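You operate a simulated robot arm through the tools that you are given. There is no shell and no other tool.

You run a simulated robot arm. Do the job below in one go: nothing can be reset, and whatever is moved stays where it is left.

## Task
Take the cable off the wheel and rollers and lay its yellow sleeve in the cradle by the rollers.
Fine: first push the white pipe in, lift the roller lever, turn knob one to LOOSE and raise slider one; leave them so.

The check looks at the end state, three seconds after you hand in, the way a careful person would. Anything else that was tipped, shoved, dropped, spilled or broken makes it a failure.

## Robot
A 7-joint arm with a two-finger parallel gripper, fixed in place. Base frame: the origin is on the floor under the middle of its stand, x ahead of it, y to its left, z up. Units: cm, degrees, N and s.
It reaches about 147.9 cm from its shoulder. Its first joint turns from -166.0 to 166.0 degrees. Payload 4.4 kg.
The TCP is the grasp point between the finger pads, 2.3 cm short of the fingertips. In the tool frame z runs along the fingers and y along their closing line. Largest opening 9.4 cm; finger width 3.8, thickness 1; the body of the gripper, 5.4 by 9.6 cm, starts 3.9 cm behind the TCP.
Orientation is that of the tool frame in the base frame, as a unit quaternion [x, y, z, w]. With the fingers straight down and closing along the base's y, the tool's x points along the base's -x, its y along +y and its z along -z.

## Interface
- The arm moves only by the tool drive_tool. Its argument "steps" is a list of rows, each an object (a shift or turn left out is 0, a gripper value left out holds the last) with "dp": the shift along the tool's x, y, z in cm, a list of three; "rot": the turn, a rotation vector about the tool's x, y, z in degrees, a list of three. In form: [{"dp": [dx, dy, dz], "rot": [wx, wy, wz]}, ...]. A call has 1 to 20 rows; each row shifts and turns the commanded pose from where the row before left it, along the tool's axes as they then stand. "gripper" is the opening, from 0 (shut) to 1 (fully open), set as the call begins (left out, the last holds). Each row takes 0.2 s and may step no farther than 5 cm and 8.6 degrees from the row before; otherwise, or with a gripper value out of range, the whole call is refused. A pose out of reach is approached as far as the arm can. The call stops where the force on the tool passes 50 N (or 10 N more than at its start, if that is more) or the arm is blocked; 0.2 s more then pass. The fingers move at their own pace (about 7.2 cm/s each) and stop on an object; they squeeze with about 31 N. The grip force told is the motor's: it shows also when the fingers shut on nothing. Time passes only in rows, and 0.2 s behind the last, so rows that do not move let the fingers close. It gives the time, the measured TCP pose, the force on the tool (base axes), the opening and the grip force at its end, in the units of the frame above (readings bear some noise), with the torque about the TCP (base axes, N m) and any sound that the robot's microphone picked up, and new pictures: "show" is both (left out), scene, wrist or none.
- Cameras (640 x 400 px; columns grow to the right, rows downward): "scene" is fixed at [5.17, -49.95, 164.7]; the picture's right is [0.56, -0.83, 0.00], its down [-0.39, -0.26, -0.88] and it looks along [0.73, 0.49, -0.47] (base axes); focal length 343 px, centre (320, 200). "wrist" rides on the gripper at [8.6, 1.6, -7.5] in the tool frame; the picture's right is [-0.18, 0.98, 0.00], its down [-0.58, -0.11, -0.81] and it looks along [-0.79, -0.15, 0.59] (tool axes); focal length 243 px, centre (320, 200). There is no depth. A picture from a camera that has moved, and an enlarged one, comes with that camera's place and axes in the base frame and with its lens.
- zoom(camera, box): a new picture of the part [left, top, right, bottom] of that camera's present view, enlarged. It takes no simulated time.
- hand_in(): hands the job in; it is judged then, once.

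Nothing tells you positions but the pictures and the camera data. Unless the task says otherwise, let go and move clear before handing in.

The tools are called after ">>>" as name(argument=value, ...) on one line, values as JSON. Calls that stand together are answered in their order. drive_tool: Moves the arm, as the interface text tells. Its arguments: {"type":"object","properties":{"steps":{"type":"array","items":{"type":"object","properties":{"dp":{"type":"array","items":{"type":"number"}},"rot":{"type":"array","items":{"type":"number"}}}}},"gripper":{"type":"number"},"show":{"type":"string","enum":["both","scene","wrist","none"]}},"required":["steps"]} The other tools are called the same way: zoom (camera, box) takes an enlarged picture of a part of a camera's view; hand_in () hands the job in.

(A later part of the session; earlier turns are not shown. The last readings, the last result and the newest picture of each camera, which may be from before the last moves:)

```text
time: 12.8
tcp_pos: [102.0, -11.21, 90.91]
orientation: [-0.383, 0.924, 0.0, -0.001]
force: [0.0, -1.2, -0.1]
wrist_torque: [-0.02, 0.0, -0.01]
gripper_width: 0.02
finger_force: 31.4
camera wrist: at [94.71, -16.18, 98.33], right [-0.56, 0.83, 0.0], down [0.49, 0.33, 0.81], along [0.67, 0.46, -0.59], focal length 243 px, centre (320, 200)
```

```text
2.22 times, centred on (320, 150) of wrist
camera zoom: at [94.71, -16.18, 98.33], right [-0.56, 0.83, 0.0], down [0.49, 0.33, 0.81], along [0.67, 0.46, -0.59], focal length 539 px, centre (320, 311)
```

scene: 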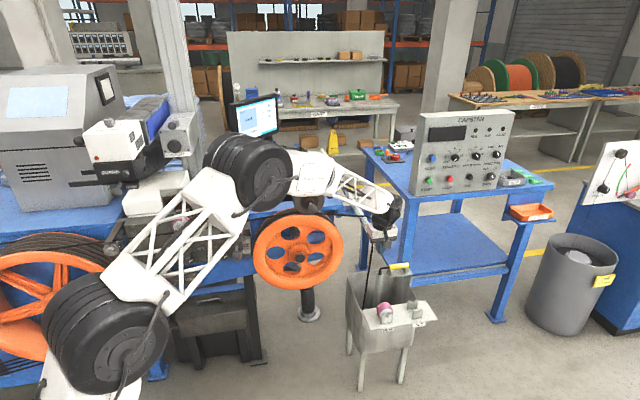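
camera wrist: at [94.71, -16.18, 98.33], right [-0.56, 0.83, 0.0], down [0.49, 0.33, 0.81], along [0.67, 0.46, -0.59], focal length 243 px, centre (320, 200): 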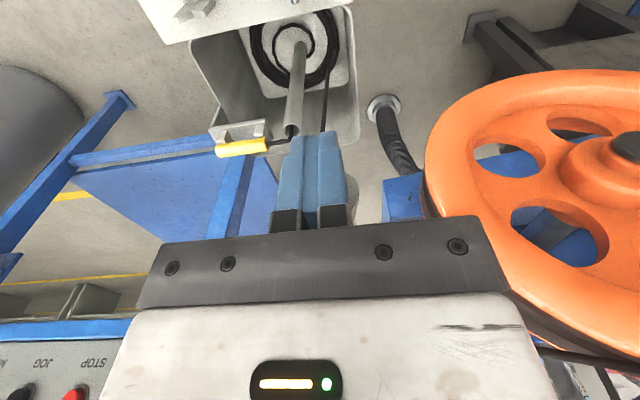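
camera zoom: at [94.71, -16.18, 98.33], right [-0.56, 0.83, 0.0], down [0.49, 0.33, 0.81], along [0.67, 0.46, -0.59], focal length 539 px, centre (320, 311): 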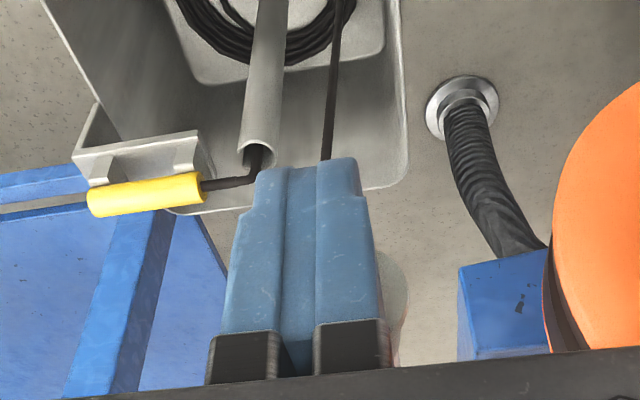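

>>> drive_tool(steps=[{"dp": [-2, 0, 0]}, {"dp": [-2, 0, 0]}, {"dp": [-1.5, 0, 0]}], show="both")

>>> zoom(camera="scene", box=[330, 160, 430, 240])

>>> zoom(camera="wrist", box=[220, 60, 420, 240])

```text
time: 13.6
tcp_pos: [105.9, -7.34, 90.91]
orientation: [-0.382, 0.924, 0.0, 0.0]
force: [-0.7, -2.6, 0.1]
wrist_torque: [-0.03, 0.0, -0.02]
gripper_width: 0.0
finger_force: 31.0
camera wrist: at [98.65, -12.3, 98.29], right [-0.56, 0.83, 0.0], down [0.49, 0.33, 0.81], along [0.67, 0.46, -0.59], focal length 243 px, centre (320, 200)
```

scene: 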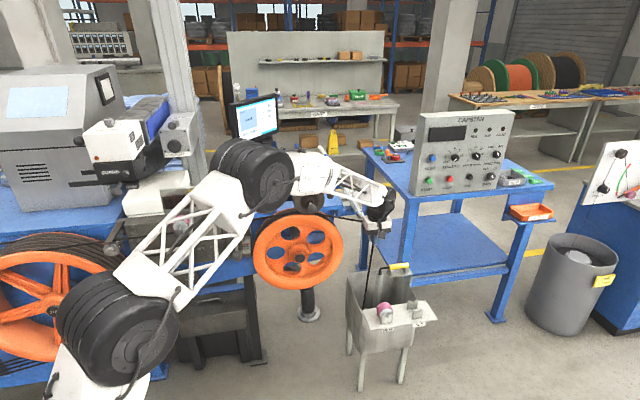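
wrist: 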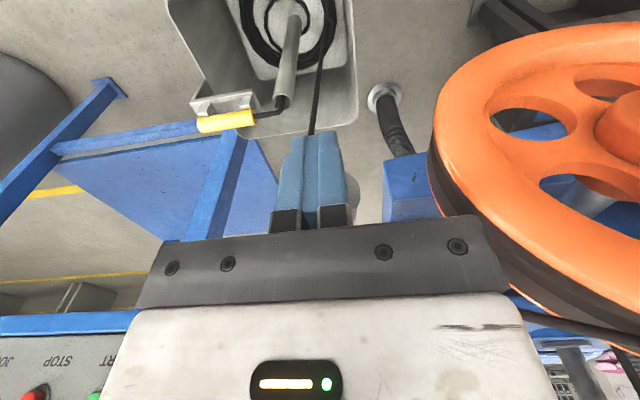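

```text
5.00 times, centred on (380, 200) of scene
camera zoom: at [5.17, -49.95, 164.7], right [0.56, -0.83, 0.0], down [-0.39, -0.26, -0.88], along [0.73, 0.49, -0.47], focal length 1715 px, centre (20, 200)
```

zoom: 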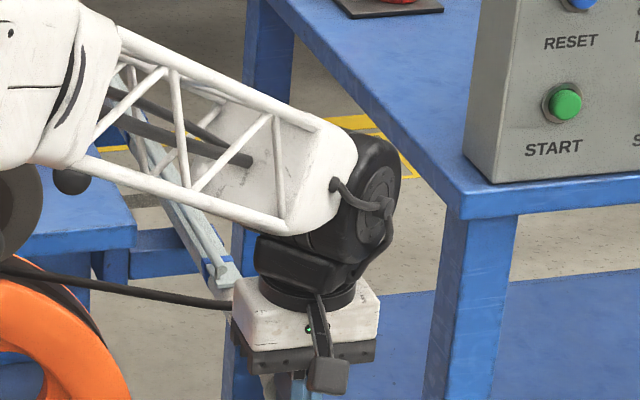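

```text
2.22 times, centred on (320, 150) of wrist
camera zoom: at [98.65, -12.3, 98.29], right [-0.56, 0.83, 0.0], down [0.49, 0.33, 0.81], along [0.67, 0.46, -0.59], focal length 539 px, centre (320, 311)
```

zoom: 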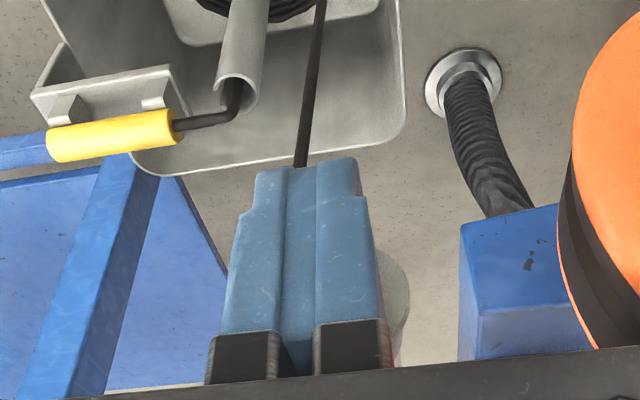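

The pipe's end is now near A≈71 cm along its axis and still moving freely, but the gripper body is nearing the draped cable. I'll back off a little and tilt the fingers forward so they can push on under the cable.

>>> drive_tool(steps=[{"dp": [3, 0, 0]}, {"dp": [3, 0, 0]}, {"dp": [3, 0, 0]}, {"rot": [0, -8.5, 0]}, {"rot": [0, -8.5, 0]}, {"rot": [0, -8.5, 0]}, {"rot": [0, -8.5, 0]}, {"rot": [0, -8.5, 0]}, {"rot": [0, -8.5, 0]}, {"rot": [0, -8.5, 0]}], show="both")

>>> zoom(camera="scene", box=[300, 160, 430, 260])

```text
time: 15.8
tcp_pos: [99.35, -13.66, 90.92]
orientation: [-0.333, 0.801, 0.19, 0.459]
force: [-0.1, 0.0, 1.1]
wrist_torque: [-0.04, 0.02, 0.0]
gripper_width: 0.0
finger_force: 31.0
camera wrist: at [90.71, -20.09, 87.22], right [-0.63, 0.76, 0.16], down [-0.21, -0.36, 0.91], along [0.75, 0.54, 0.39], focal length 243 px, centre (320, 200)
```

scene: 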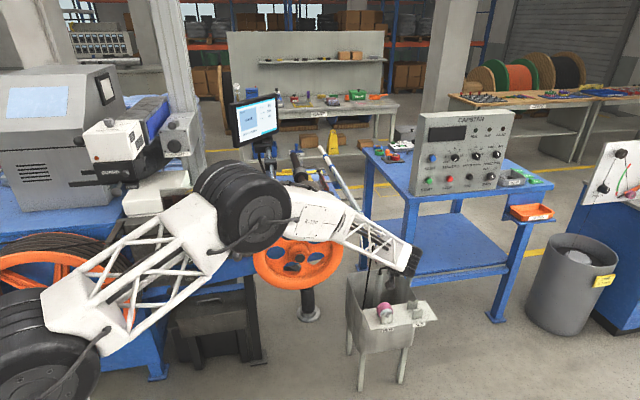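
wrist: 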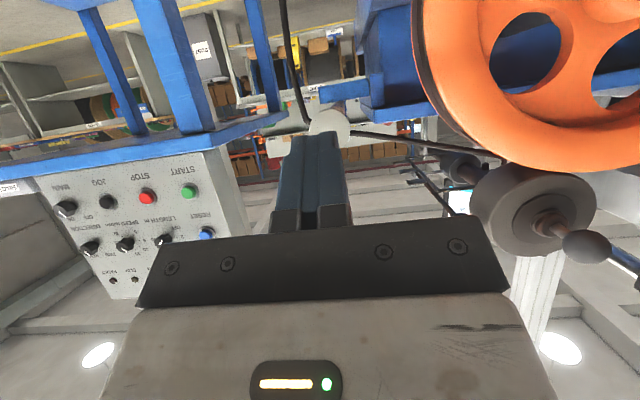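

```text
4.00 times, centred on (365, 210) of scene
camera zoom: at [5.17, -49.95, 164.7], right [0.56, -0.83, 0.0], down [-0.39, -0.26, -0.88], along [0.73, 0.49, -0.47], focal length 1372 px, centre (140, 160)
```

zoom: 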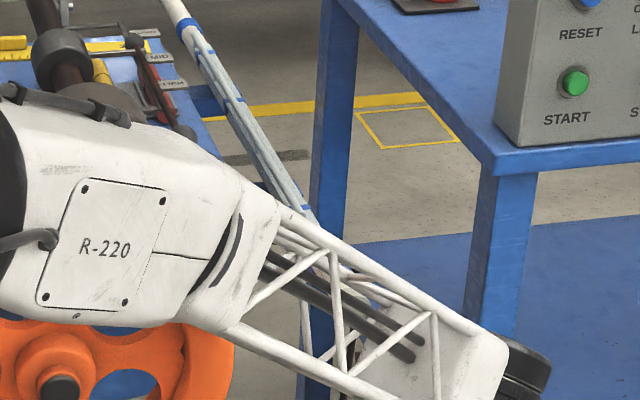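

>>> zoom(camera="wrist", box=[240, 40, 440, 200])

>>> zoom(camera="wrist", box=[400, 100, 640, 290])

```text
2.50 times, centred on (340, 120) of wrist
camera zoom: at [90.71, -20.09, 87.22], right [-0.63, 0.76, 0.16], down [-0.21, -0.36, 0.91], along [0.75, 0.54, 0.39], focal length 606 px, centre (270, 400)
```

zoom: 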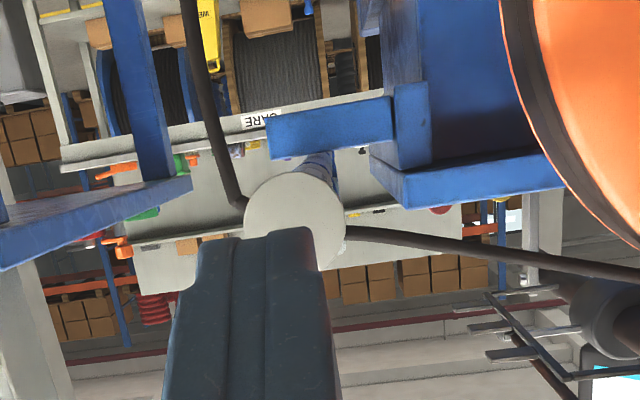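

```text
2.11 times, centred on (520, 195) of wrist
camera zoom: at [90.71, -20.09, 87.22], right [-0.63, 0.76, 0.16], down [-0.21, -0.36, 0.91], along [0.75, 0.54, 0.39], focal length 511 px, centre (-101, 210)
```

zoom: 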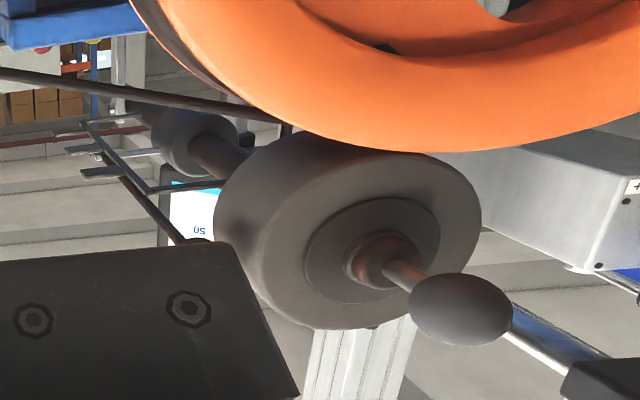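

From below I see the cap is centred right ahead of the fingertips and the cable drapes over the pipe beyond it. I'll lower 1 cm and push forward with the fingertips.

>>> drive_tool(steps=[{"dp": [0.86, 0, 0.51]}, {"dp": [-1.014, 0, 1.724]}, {"dp": [-1.014, 0, 1.724]}, {"dp": [-1.014, 0, 1.724]}, {"dp": [-1.014, 0, 1.724]}, {"dp": [-1.014, 0, 1.724]}, {"dp": [-1.014, 0, 1.724]}, {"dp": [-1.014, 0, 1.724]}], show="both")

>>> zoom(camera="wrist", box=[240, 40, 440, 200])

>>> zoom(camera="scene", box=[300, 140, 460, 260])

```text
time: 17.1
tcp_pos: [105.43, -7.95, 89.84]
orientation: [-0.332, 0.803, 0.189, 0.458]
force: [-25.9, -12.1, 9.5]
wrist_torque: [0.1, -0.48, 0.33]
gripper_width: 0.0
finger_force: 30.7
stopped in row 6: the force on the tool passed its limit at 114 N (the readings are from after the stop); the commanded pose is now the measured one
camera wrist: at [96.59, -14.36, 86.11], right [-0.63, 0.76, 0.16], down [-0.2, -0.36, 0.91], along [0.75, 0.54, 0.38], focal length 243 px, centre (320, 200)
```

scene: 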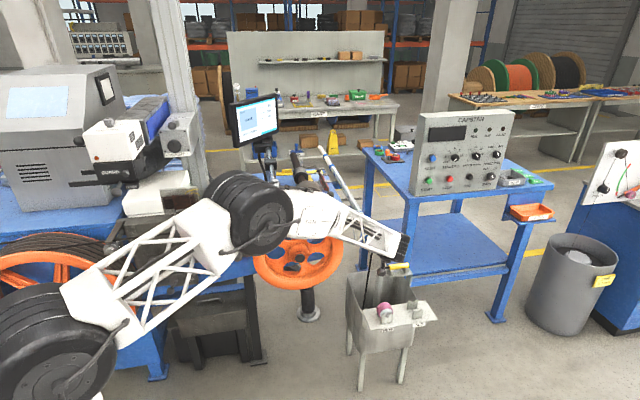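
wrist: 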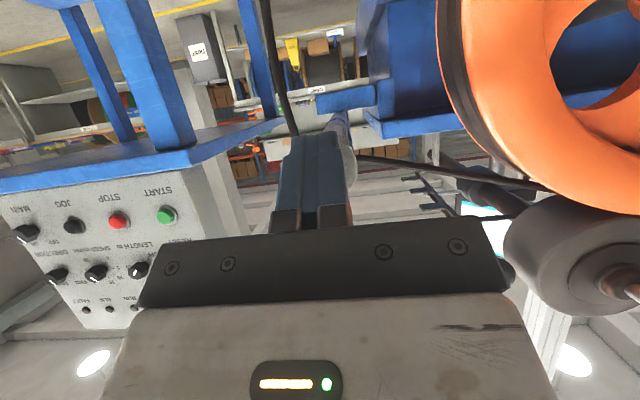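

```text
2.50 times, centred on (340, 120) of wrist
camera zoom: at [96.59, -14.36, 86.11], right [-0.63, 0.76, 0.16], down [-0.2, -0.36, 0.91], along [0.75, 0.54, 0.38], focal length 606 px, centre (270, 400)
```

zoom: 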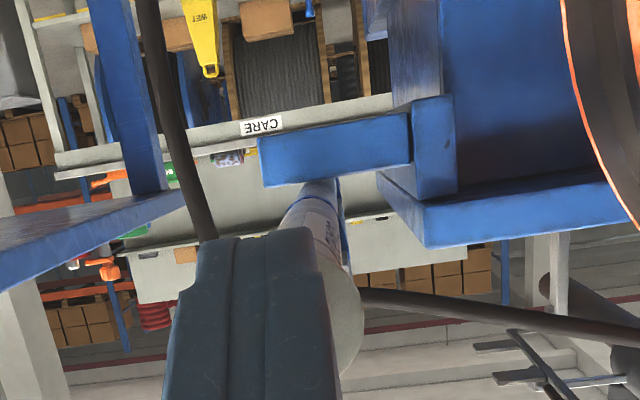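

```text
3.33 times, centred on (380, 200) of scene
camera zoom: at [5.17, -49.95, 164.7], right [0.56, -0.83, 0.0], down [-0.39, -0.26, -0.88], along [0.73, 0.49, -0.47], focal length 1143 px, centre (120, 200)
```

zoom: 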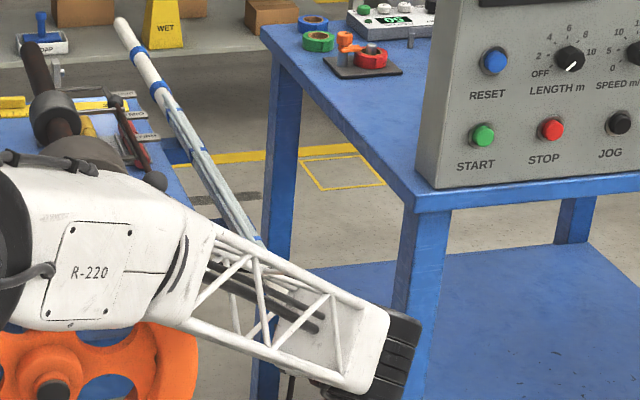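

The push met a hard stop right where the cap had been left, so the pipe may be at the end of its travel. I'll press gently in small steps to tell a stop from an impact spike.

>>> drive_tool(steps=[{"dp": [-0.25, 0, 0.43]}, {"dp": [-0.25, 0, 0.43]}, {"dp": [-0.25, 0, 0.43]}], show="none")

>>> zoom(camera="wrist", box=[260, 60, 400, 180])

```text
time: 17.4
tcp_pos: [105.44, -8.03, 89.84]
orientation: [-0.332, 0.804, 0.188, 0.457]
force: [-11.0, -7.6, 4.0]
wrist_torque: [-0.01, -0.23, 0.09]
gripper_width: 0.02
finger_force: 31.0
stopped in row 1: the force on the tool passed its limit at 68 N (the readings are from after the stop); the commanded pose is now the measured one
```

```text
3.33 times, centred on (330, 120) of wrist
camera zoom: at [96.62, -14.4, 86.1], right [-0.63, 0.76, 0.16], down [-0.2, -0.36, 0.91], along [0.75, 0.54, 0.38], focal length 809 px, centre (287, 467)
```

zoom: 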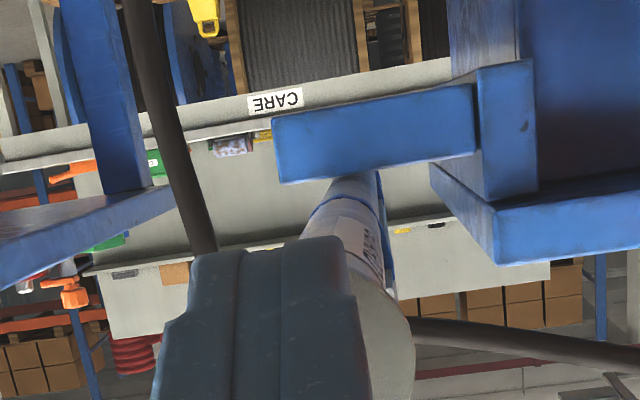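

>>> zoom(camera="wrist", box=[320, 90, 360, 140])

>>> zoom(camera="scene", box=[310, 140, 390, 210])

```text
8.00 times, centred on (340, 115) of wrist
camera zoom: at [96.62, -14.4, 86.1], right [-0.63, 0.76, 0.16], down [-0.2, -0.36, 0.91], along [0.75, 0.54, 0.38], focal length 1941 px, centre (160, 880)
```

zoom: 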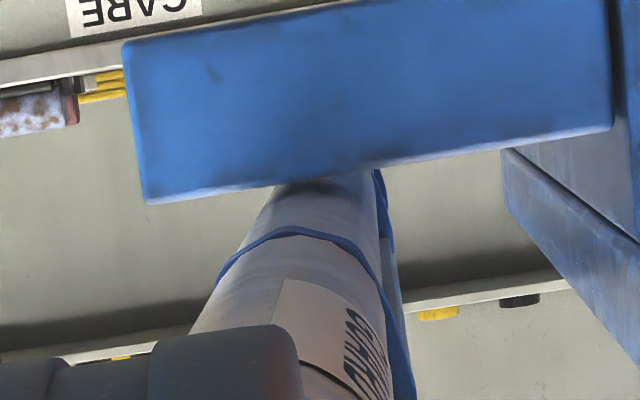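

```text
5.71 times, centred on (350, 175) of scene
camera zoom: at [5.17, -49.95, 164.7], right [0.56, -0.83, 0.0], down [-0.39, -0.26, -0.88], along [0.73, 0.49, -0.47], focal length 1960 px, centre (149, 343)
```

zoom: 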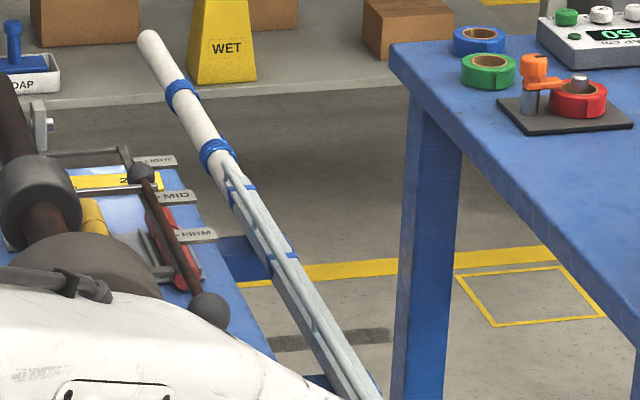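

The pipe has travelled 28 cm and sits against a hard stop, so it is fully in. I'll back away, level the gripper and roll it 90° so it can take the lever ball from the front without touching the pinch roller.

>>> drive_tool(steps=[{"dp": [2.03, 0, -3.45]}, {"dp": [2.03, 0, -3.45]}, {"dp": [2.03, 0, -3.45]}, {"dp": [2.03, 0, -3.45]}, {"dp": [-3.45, 0, -2.03]}, {"dp": [-3.45, 0, -2.03]}, {"dp": [-3.45, 0, -2.03]}, {"dp": [-3.45, 0, -2.03]}, {"dp": [-3.45, 0, -2.03]}, {"rot": [0, -7.6, 0]}, {"rot": [0, -7.6, 0]}, {"rot": [0, -7.6, 0]}, {"rot": [0, -7.6, 0]}], gripper=0.6, show="both")

```text
time: 20.2
tcp_pos: [94.17, -19.12, 109.84]
orientation: [-0.27, 0.654, 0.27, 0.653]
force: [0.0, -0.3, 0.1]
wrist_torque: [-0.04, 0.0, -0.02]
gripper_width: 5.63
finger_force: 0.1
camera wrist: at [87.67, -23.27, 101.24], right [-0.69, 0.7, 0.18], down [-0.49, -0.65, 0.58], along [0.53, 0.31, 0.79], focal length 243 px, centre (320, 200)
```

scene: 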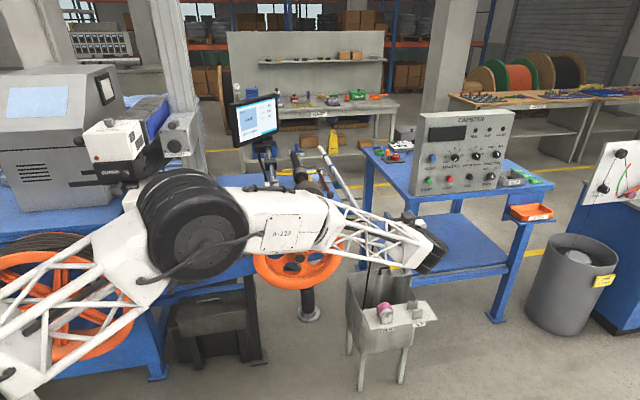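
wrist: 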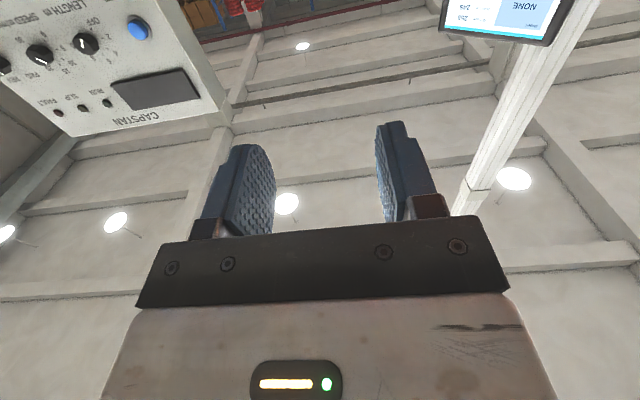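

>>> drive_tool(steps=[{"rot": [0, 0, -8.18]}, {"rot": [0, 0, -8.18]}, {"rot": [0, 0, -8.18]}, {"rot": [0, 0, -8.18]}, {"rot": [0, 0, -8.18]}, {"rot": [0, 0, -8.18]}, {"rot": [0, 0, -8.18]}, {"rot": [0, 0, -8.18]}, {"rot": [0, 0, -8.18]}, {"rot": [0, 0, -8.18]}, {"rot": [0, 0, -8.2]}], show="both")

```text
time: 22.6
tcp_pos: [101.1, -22.15, 118.39]
orientation: [-0.629, 0.347, -0.185, 0.67]
force: [0.5, 0.7, 0.4]
wrist_torque: [0.01, -0.01, 0.0]
gripper_width: 5.64
finger_force: 0.1
out of reach, approached as far as the arm can: row 8, 9, 10, 11
camera wrist: at [101.69, -33.14, 115.06], right [-0.31, 0.26, -0.91], down [-0.94, -0.19, 0.27], along [-0.11, 0.95, 0.31], focal length 243 px, centre (320, 200)
```

scene: 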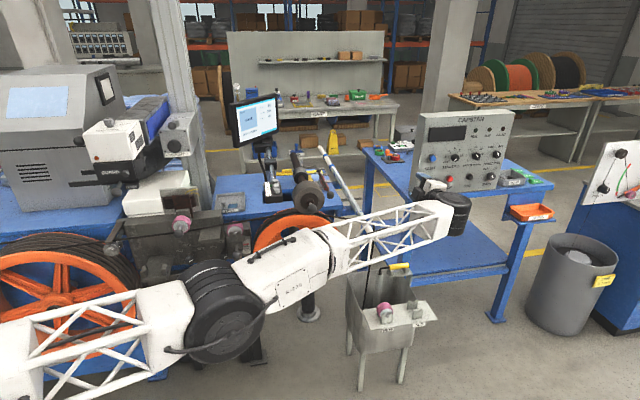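
wrist: 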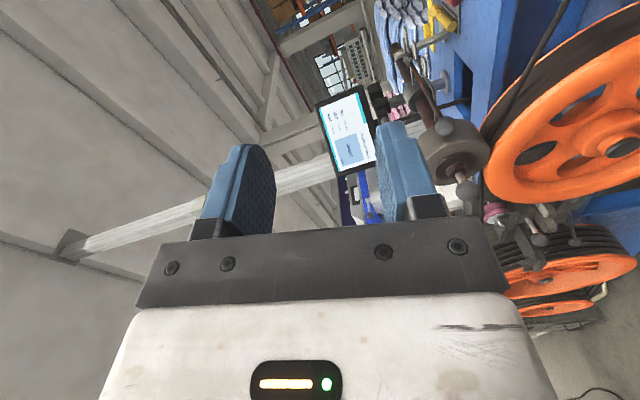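

The roll ran into a joint limit, so I'll undo it and use the level, unrolled gripper instead.

>>> drive_tool(steps=[{"rot": [0, 0, 8.18]}, {"rot": [0, 0, 8.18]}, {"rot": [0, 0, 8.18]}, {"rot": [0, 0, 8.18]}, {"rot": [0, 0, 8.18]}, {"rot": [0, 0, 8.18]}], show="both")

```text
time: 24.0
tcp_pos: [101.14, -22.12, 118.23]
orientation: [-0.427, 0.578, 0.112, 0.686]
force: [0.6, 0.4, 0.0]
wrist_torque: [0.03, 0.03, -0.04]
gripper_width: 5.63
finger_force: 0.0
camera wrist: at [97.58, -29.43, 109.99], right [-0.69, 0.66, -0.29], down [-0.67, -0.44, 0.59], along [0.27, 0.6, 0.75], focal length 243 px, centre (320, 200)
```

scene: 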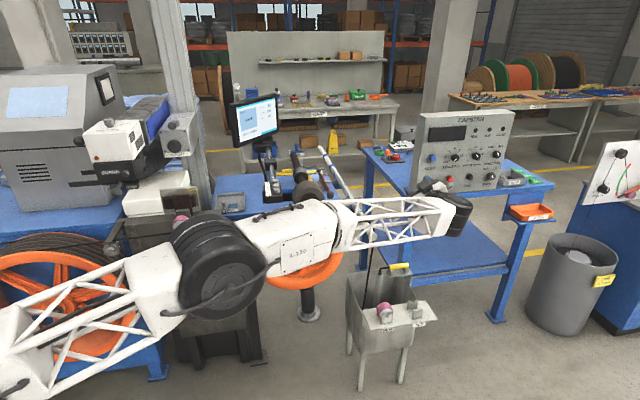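
wrist: 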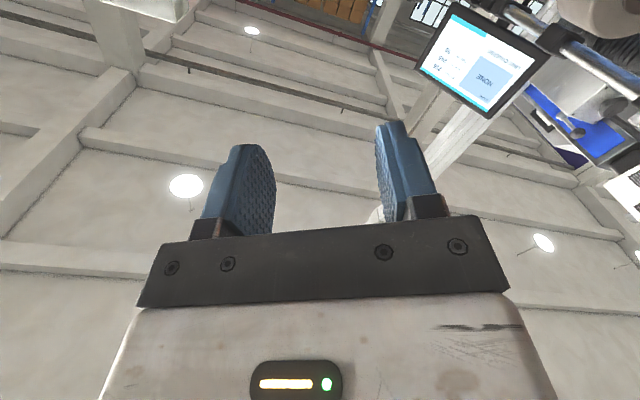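

>>> drive_tool(steps=[{"rot": [-0.97, 4.56, 5.4]}, {"rot": [-0.97, 4.56, 5.4]}, {"rot": [-0.97, 4.56, 5.4]}, {"rot": [-0.97, 4.56, 5.4]}, {"rot": [-0.97, 4.56, 5.4]}], gripper=0.13, show="both")

```text
time: 25.2
tcp_pos: [101.27, -22.21, 118.23]
orientation: [-0.323, 0.779, 0.205, 0.497]
force: [0.3, 0.0, -0.4]
wrist_torque: [-0.02, -0.01, -0.01]
gripper_width: 1.22
finger_force: 0.1
camera wrist: at [92.71, -28.36, 113.6], right [-0.64, 0.75, 0.16], down [-0.27, -0.42, 0.87], along [0.72, 0.51, 0.47], focal length 243 px, centre (320, 200)
```

scene: 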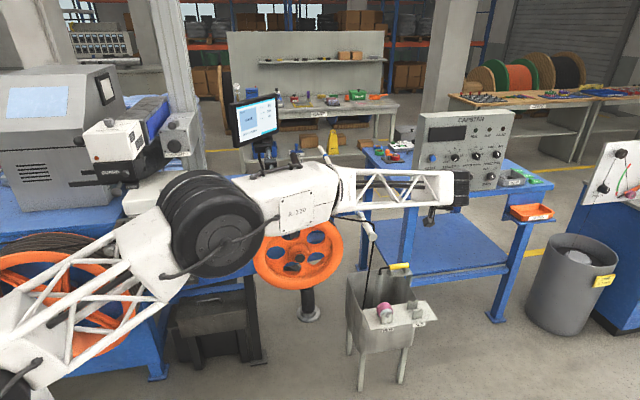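
wrist: 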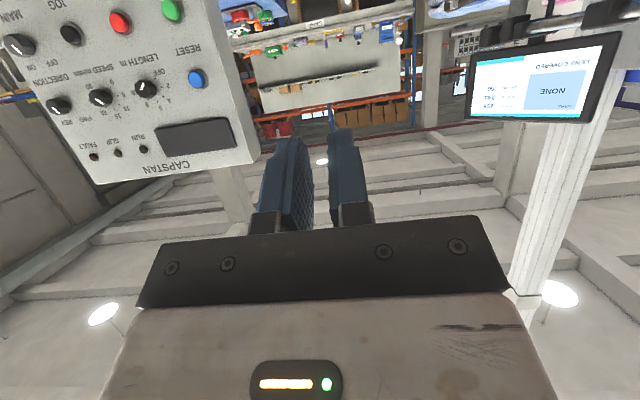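

Back in a clean pose (fingers pointing forward and 25° down). I'll move across to the lever's line (B≈64.7) and down in front of the machine, well short of the lever.

>>> drive_tool(steps=[{"dp": [0, 4.52, 0]}, {"dp": [0, 4.52, 0]}, {"dp": [0, 4.52, 0]}, {"dp": [0, 4.52, 0]}, {"dp": [0, 4.52, 0]}, {"dp": [3.7, 0, 1.73]}, {"dp": [3.7, 0, 1.73]}, {"dp": [3.7, 0, 1.73]}, {"dp": [3.7, 0, 1.73]}], show="both")

>>> zoom(camera="wrist", box=[240, 40, 500, 220])

```text
time: 27.2
tcp_pos: [85.18, -6.18, 101.78]
orientation: [-0.324, 0.778, 0.204, 0.498]
force: [0.7, -0.2, 0.7]
wrist_torque: [-0.02, 0.04, -0.03]
gripper_width: 1.22
finger_force: 0.1
camera wrist: at [76.83, -12.27, 97.2], right [-0.64, 0.75, 0.16], down [-0.27, -0.42, 0.87], along [0.72, 0.51, 0.47], focal length 243 px, centre (320, 200)
```

scene: 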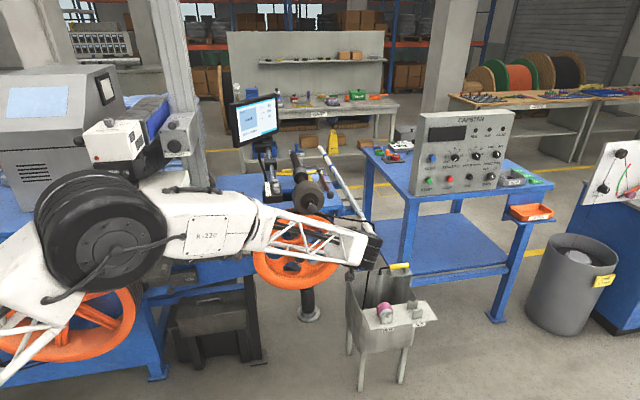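
wrist: 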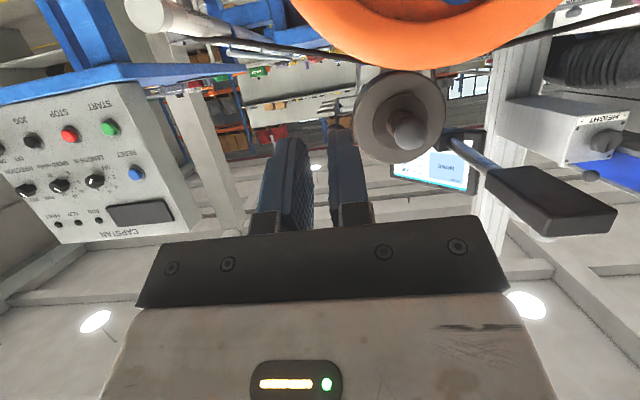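

```text
2.22 times, centred on (370, 130) of wrist
camera zoom: at [76.83, -12.27, 97.2], right [-0.64, 0.75, 0.16], down [-0.27, -0.42, 0.87], along [0.72, 0.51, 0.47], focal length 539 px, centre (209, 356)
```

zoom: 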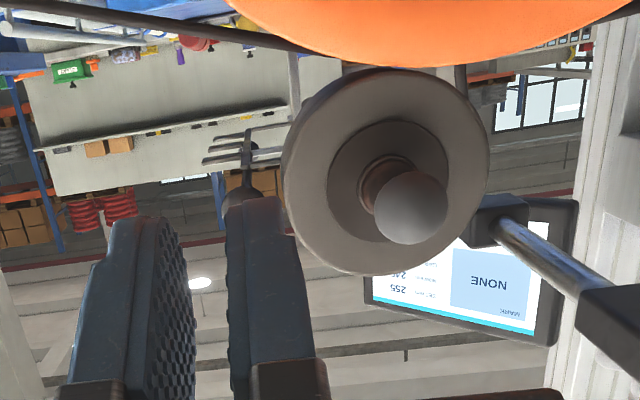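

>>> drive_tool(steps=[{"dp": [1.18, -0.4, 0.55]}, {"dp": [-1.27, 0, 2.72]}, {"dp": [-1.27, 0, 2.72]}, {"dp": [-1.27, 0, 2.72]}, {"dp": [-1.27, 0, 2.72]}, {"dp": [-1.27, 0, 2.72]}], show="both")

>>> zoom(camera="wrist", box=[240, 40, 500, 220])

>>> zoom(camera="scene", box=[280, 150, 400, 240])

```text
time: 28.6
tcp_pos: [96.17, 4.17, 100.53]
orientation: [-0.324, 0.779, 0.204, 0.497]
force: [-0.6, 0.3, -0.2]
wrist_torque: [-0.01, -0.01, 0.02]
gripper_width: 1.19
finger_force: 0.0
camera wrist: at [87.69, -1.96, 95.82], right [-0.64, 0.75, 0.16], down [-0.27, -0.42, 0.87], along [0.72, 0.51, 0.47], focal length 243 px, centre (320, 200)
```

scene: 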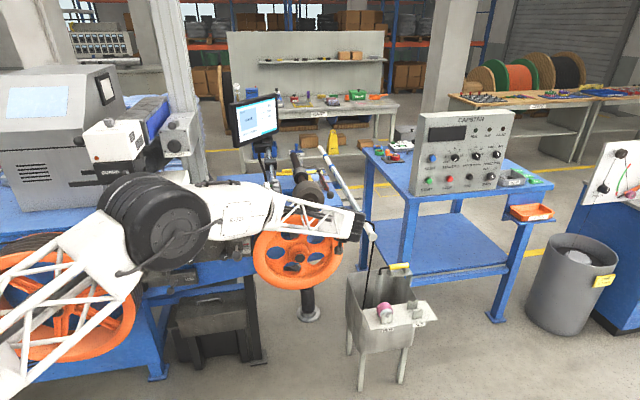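
wrist: 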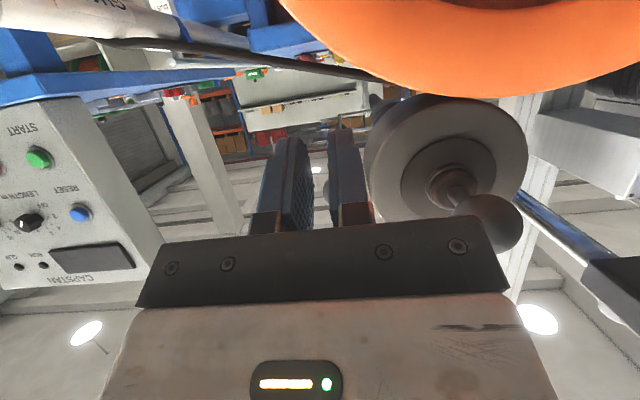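

```text
2.22 times, centred on (370, 130) of wrist
camera zoom: at [87.69, -1.96, 95.82], right [-0.64, 0.75, 0.16], down [-0.27, -0.42, 0.87], along [0.72, 0.51, 0.47], focal length 539 px, centre (209, 356)
```

zoom: 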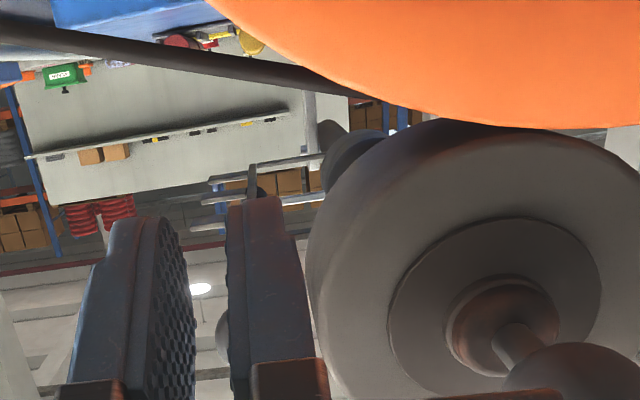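

```text
4.44 times, centred on (340, 195) of scene
camera zoom: at [5.17, -49.95, 164.7], right [0.56, -0.83, 0.0], down [-0.39, -0.26, -0.88], along [0.73, 0.49, -0.47], focal length 1524 px, centre (231, 222)
```

zoom: 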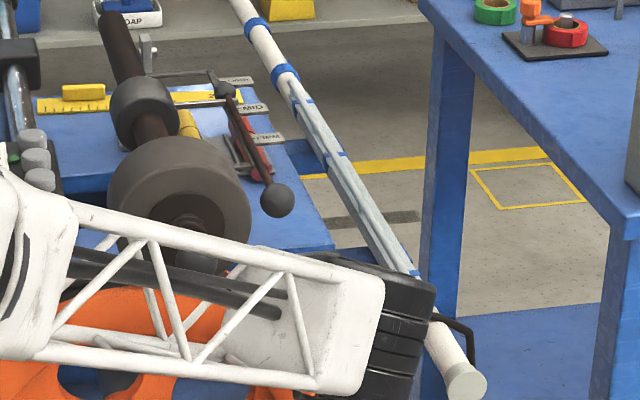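

The ball sits above and ahead of the fingertips, with about 2 cm between the palm and the roller's own handle ball. I'll slide forward under the lever ball.

>>> drive_tool(steps=[{"dp": [-0.973, 0, 2.084]}, {"dp": [-0.973, 0, 2.084]}, {"dp": [-0.973, 0, 2.084]}], show="both")

>>> zoom(camera="wrist", box=[240, 40, 500, 240])

>>> zoom(camera="scene", box=[290, 160, 390, 230])

```text
time: 29.4
tcp_pos: [100.87, 8.93, 100.47]
orientation: [-0.324, 0.779, 0.205, 0.497]
force: [-0.3, 0.0, 0.9]
wrist_torque: [-0.03, -0.02, -0.01]
gripper_width: 1.2
finger_force: 0.1
camera wrist: at [92.37, 2.78, 95.76], right [-0.64, 0.75, 0.16], down [-0.27, -0.42, 0.87], along [0.72, 0.51, 0.47], focal length 243 px, centre (320, 200)
```

scene: 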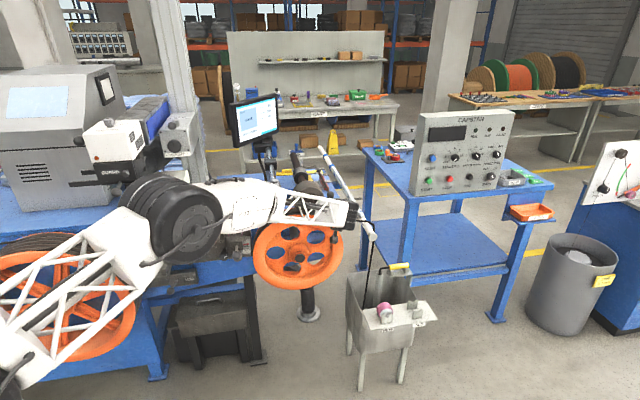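
wrist: 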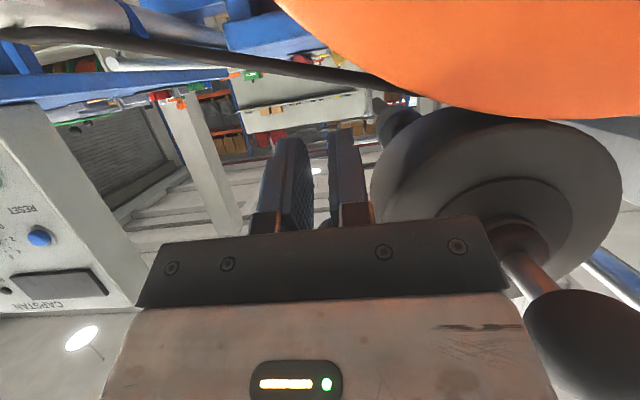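

```text
2.00 times, centred on (370, 140) of wrist
camera zoom: at [92.37, 2.78, 95.76], right [-0.64, 0.75, 0.16], down [-0.27, -0.42, 0.87], along [0.72, 0.51, 0.47], focal length 485 px, centre (220, 320)
```

zoom: 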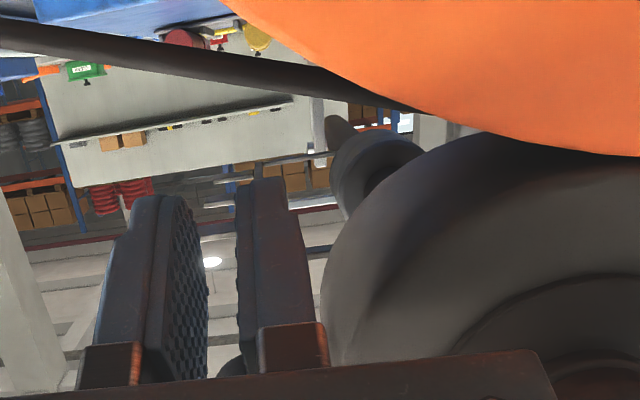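

```text
5.71 times, centred on (340, 195) of scene
camera zoom: at [5.17, -49.95, 164.7], right [0.56, -0.83, 0.0], down [-0.39, -0.26, -0.88], along [0.73, 0.49, -0.47], focal length 1960 px, centre (206, 229)
```

zoom: 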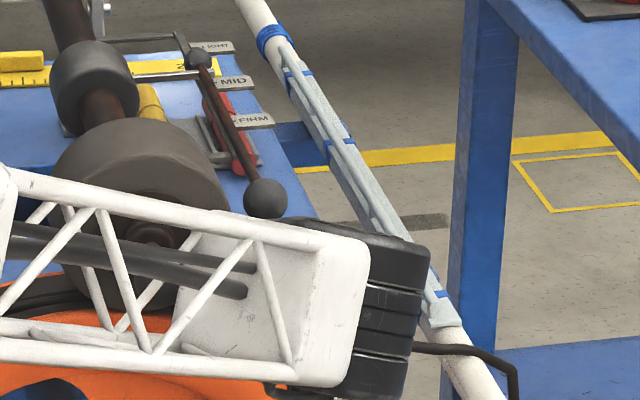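

Fingers are beneath the ball. I'll raise gently and see whether the lever moves.

>>> drive_tool(steps=[{"dp": [-0.906, 0, -0.423]}, {"dp": [-0.906, 0, -0.423]}, {"dp": [-0.906, 0, -0.423]}], show="both")

>>> zoom(camera="scene", box=[290, 160, 390, 230])

>>> zoom(camera="wrist", box=[240, 40, 500, 240])

```text
time: 30.2
tcp_pos: [100.9, 9.04, 103.21]
orientation: [-0.323, 0.779, 0.205, 0.496]
force: [-2.9, 0.4, -13.5]
wrist_torque: [-0.24, 0.05, -0.03]
gripper_width: 1.31
finger_force: 1.1
camera wrist: at [92.42, 2.87, 98.61], right [-0.64, 0.75, 0.17], down [-0.27, -0.42, 0.87], along [0.72, 0.51, 0.47], focal length 243 px, centre (320, 200)
```

scene: 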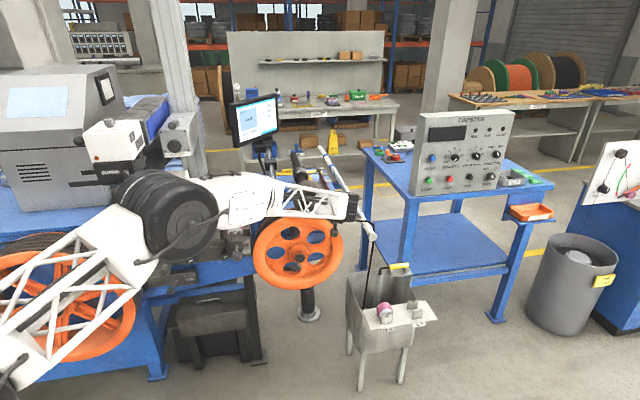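
wrist: 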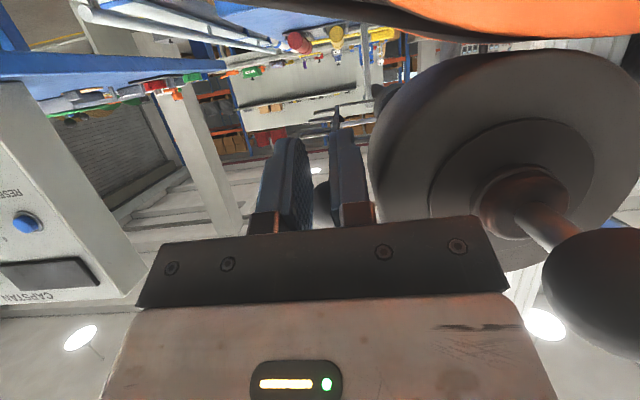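

```text
5.71 times, centred on (340, 195) of scene
camera zoom: at [5.17, -49.95, 164.7], right [0.56, -0.83, 0.0], down [-0.39, -0.26, -0.88], along [0.73, 0.49, -0.47], focal length 1960 px, centre (206, 229)
```

zoom: 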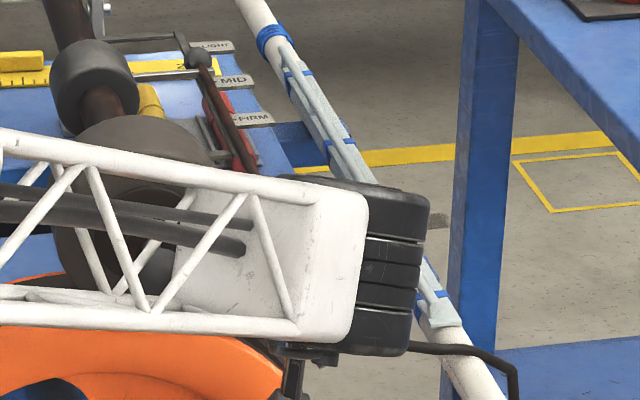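

```text
2.00 times, centred on (370, 140) of wrist
camera zoom: at [92.42, 2.87, 98.61], right [-0.64, 0.75, 0.17], down [-0.27, -0.42, 0.87], along [0.72, 0.51, 0.47], focal length 485 px, centre (220, 320)
```

zoom: 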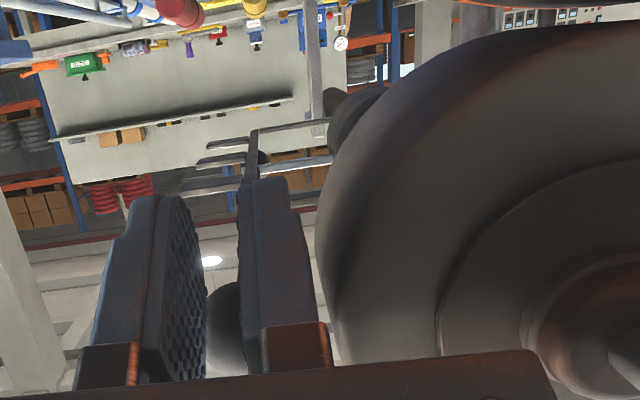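

Contact made at 13 N with the ball nested between the fingertips. I'll keep raising in small rows.

>>> drive_tool(steps=[{"dp": [-0.906, 0, -0.423]}, {"dp": [-0.906, 0, -0.423]}], show="scene")

>>> zoom(camera="scene", box=[270, 140, 390, 230])

>>> zoom(camera="wrist", box=[240, 40, 500, 240])

```text
time: 30.8
tcp_pos: [100.87, 9.01, 105.54]
orientation: [-0.323, 0.779, 0.204, 0.497]
force: [-4.8, 3.1, -13.1]
wrist_torque: [-0.23, 0.08, 0.19]
gripper_width: 1.45
finger_force: 3.2
```

scene: 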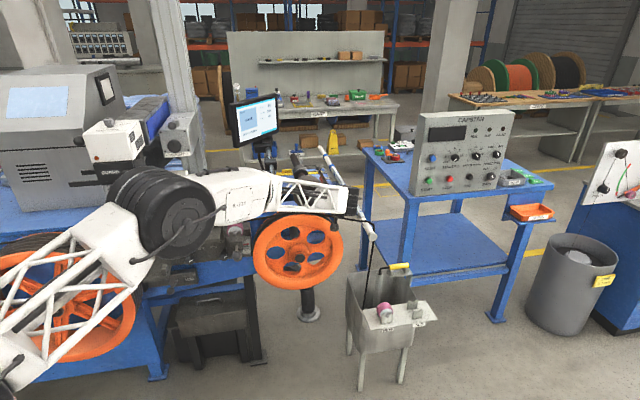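

```text
4.44 times, centred on (330, 185) of scene
camera zoom: at [5.17, -49.95, 164.7], right [0.56, -0.83, 0.0], down [-0.39, -0.26, -0.88], along [0.73, 0.49, -0.47], focal length 1524 px, centre (276, 267)
```

zoom: 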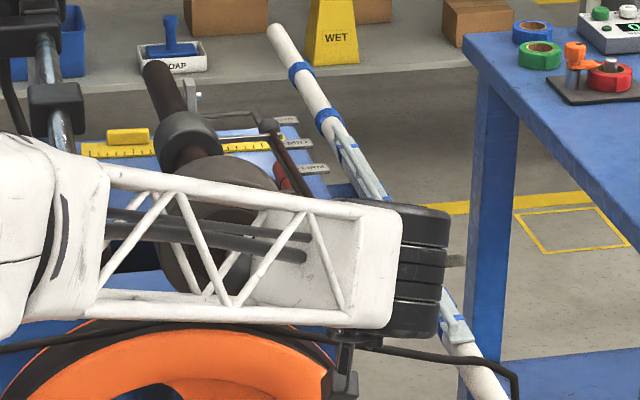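

```text
2.00 times, centred on (370, 140) of wrist
camera zoom: at [92.46, 2.83, 100.82], right [-0.64, 0.75, 0.16], down [-0.27, -0.42, 0.87], along [0.72, 0.51, 0.47], focal length 485 px, centre (220, 320)
```

zoom: 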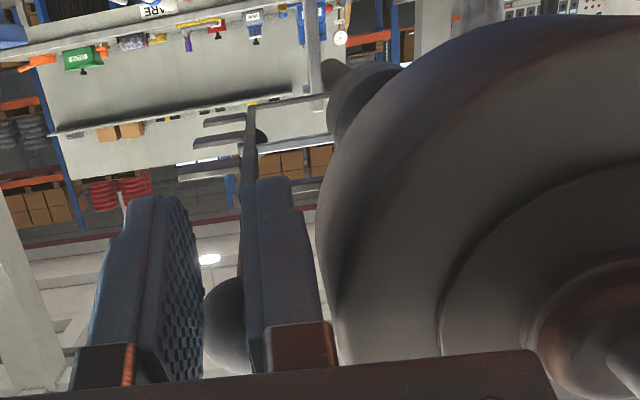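

The lever is rising under a steady 13 N. I'll continue, following its arc slightly inward.

>>> drive_tool(steps=[{"dp": [-0.98, 0, -0.26]}, {"dp": [-0.98, 0, -0.26]}, {"dp": [-1.0, 0, -0.2]}], show="both")

>>> zoom(camera="scene", box=[270, 140, 390, 230])

>>> zoom(camera="wrist", box=[240, 40, 500, 240])

```text
time: 31.6
tcp_pos: [101.48, 9.38, 108.69]
orientation: [-0.325, 0.779, 0.205, 0.496]
force: [-11.0, -1.3, -12.1]
wrist_torque: [-0.09, -0.01, 0.39]
gripper_width: 1.53
finger_force: 3.1
camera wrist: at [92.93, 3.21, 103.91], right [-0.64, 0.75, 0.16], down [-0.27, -0.42, 0.87], along [0.72, 0.51, 0.47], focal length 243 px, centre (320, 200)
```

scene: 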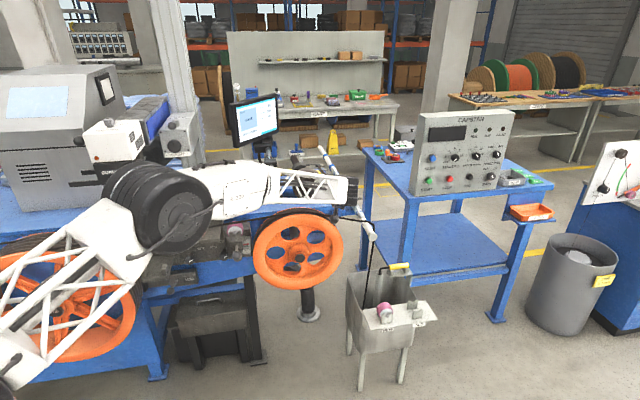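
wrist: 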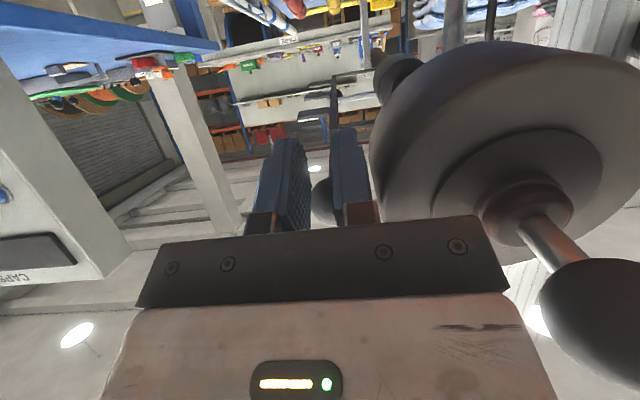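

```text
4.44 times, centred on (330, 185) of scene
camera zoom: at [5.17, -49.95, 164.7], right [0.56, -0.83, 0.0], down [-0.39, -0.26, -0.88], along [0.73, 0.49, -0.47], focal length 1524 px, centre (276, 267)
```

zoom: 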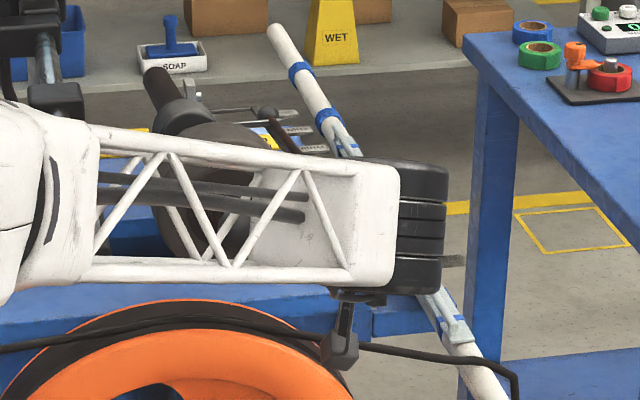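

```text
2.00 times, centred on (370, 140) of wrist
camera zoom: at [92.93, 3.21, 103.91], right [-0.64, 0.75, 0.16], down [-0.27, -0.42, 0.87], along [0.72, 0.51, 0.47], focal length 485 px, centre (220, 320)
```

zoom: 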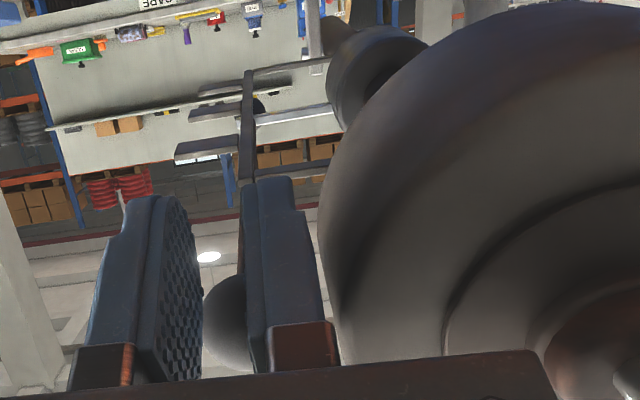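

The whole roller assembly is lifting off the wheel with the lever. I'll keep raising until it reaches its stop.

>>> drive_tool(steps=[{"dp": [-0.95, 0, -0.33]}, {"dp": [-0.95, 0, -0.33]}, {"dp": [-0.95, 0, -0.33]}], show="scene")

>>> zoom(camera="scene", box=[270, 120, 390, 230])

>>> zoom(camera="wrist", box=[240, 40, 500, 240])

```text
time: 32.4
tcp_pos: [101.55, 9.56, 111.63]
orientation: [-0.324, 0.779, 0.205, 0.497]
force: [-8.3, -2.2, -11.1]
wrist_torque: [-0.1, 0.05, 0.3]
gripper_width: 1.4
finger_force: 2.4
```

scene: 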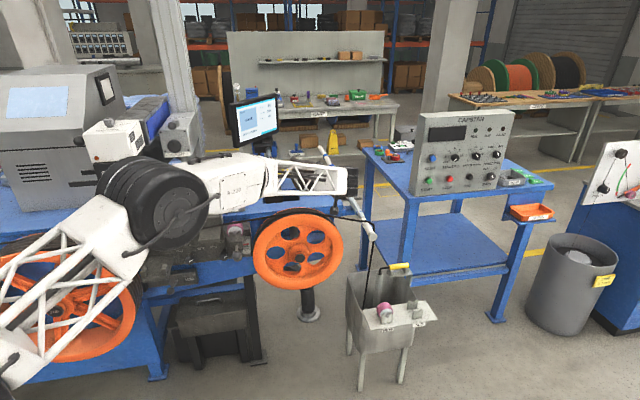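

```text
3.64 times, centred on (330, 175) of scene
camera zoom: at [5.17, -49.95, 164.7], right [0.56, -0.83, 0.0], down [-0.39, -0.26, -0.88], along [0.73, 0.49, -0.47], focal length 1247 px, centre (284, 291)
```

zoom: 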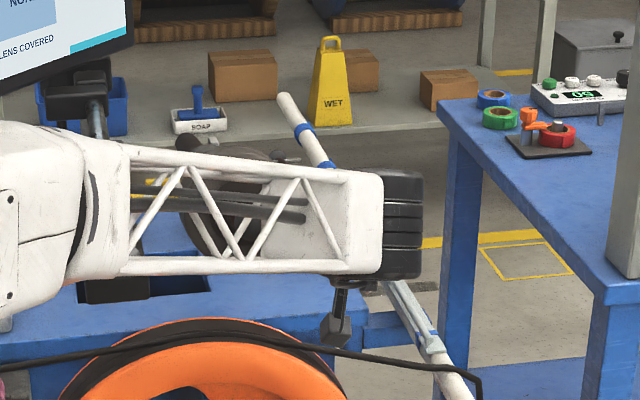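

```text
2.00 times, centred on (370, 140) of wrist
camera zoom: at [93.13, 3.46, 106.93], right [-0.64, 0.75, 0.16], down [-0.27, -0.42, 0.87], along [0.72, 0.51, 0.47], focal length 485 px, centre (220, 320)
```

zoom: 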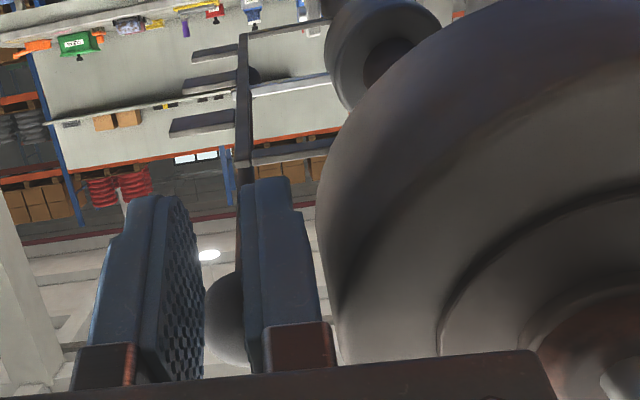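

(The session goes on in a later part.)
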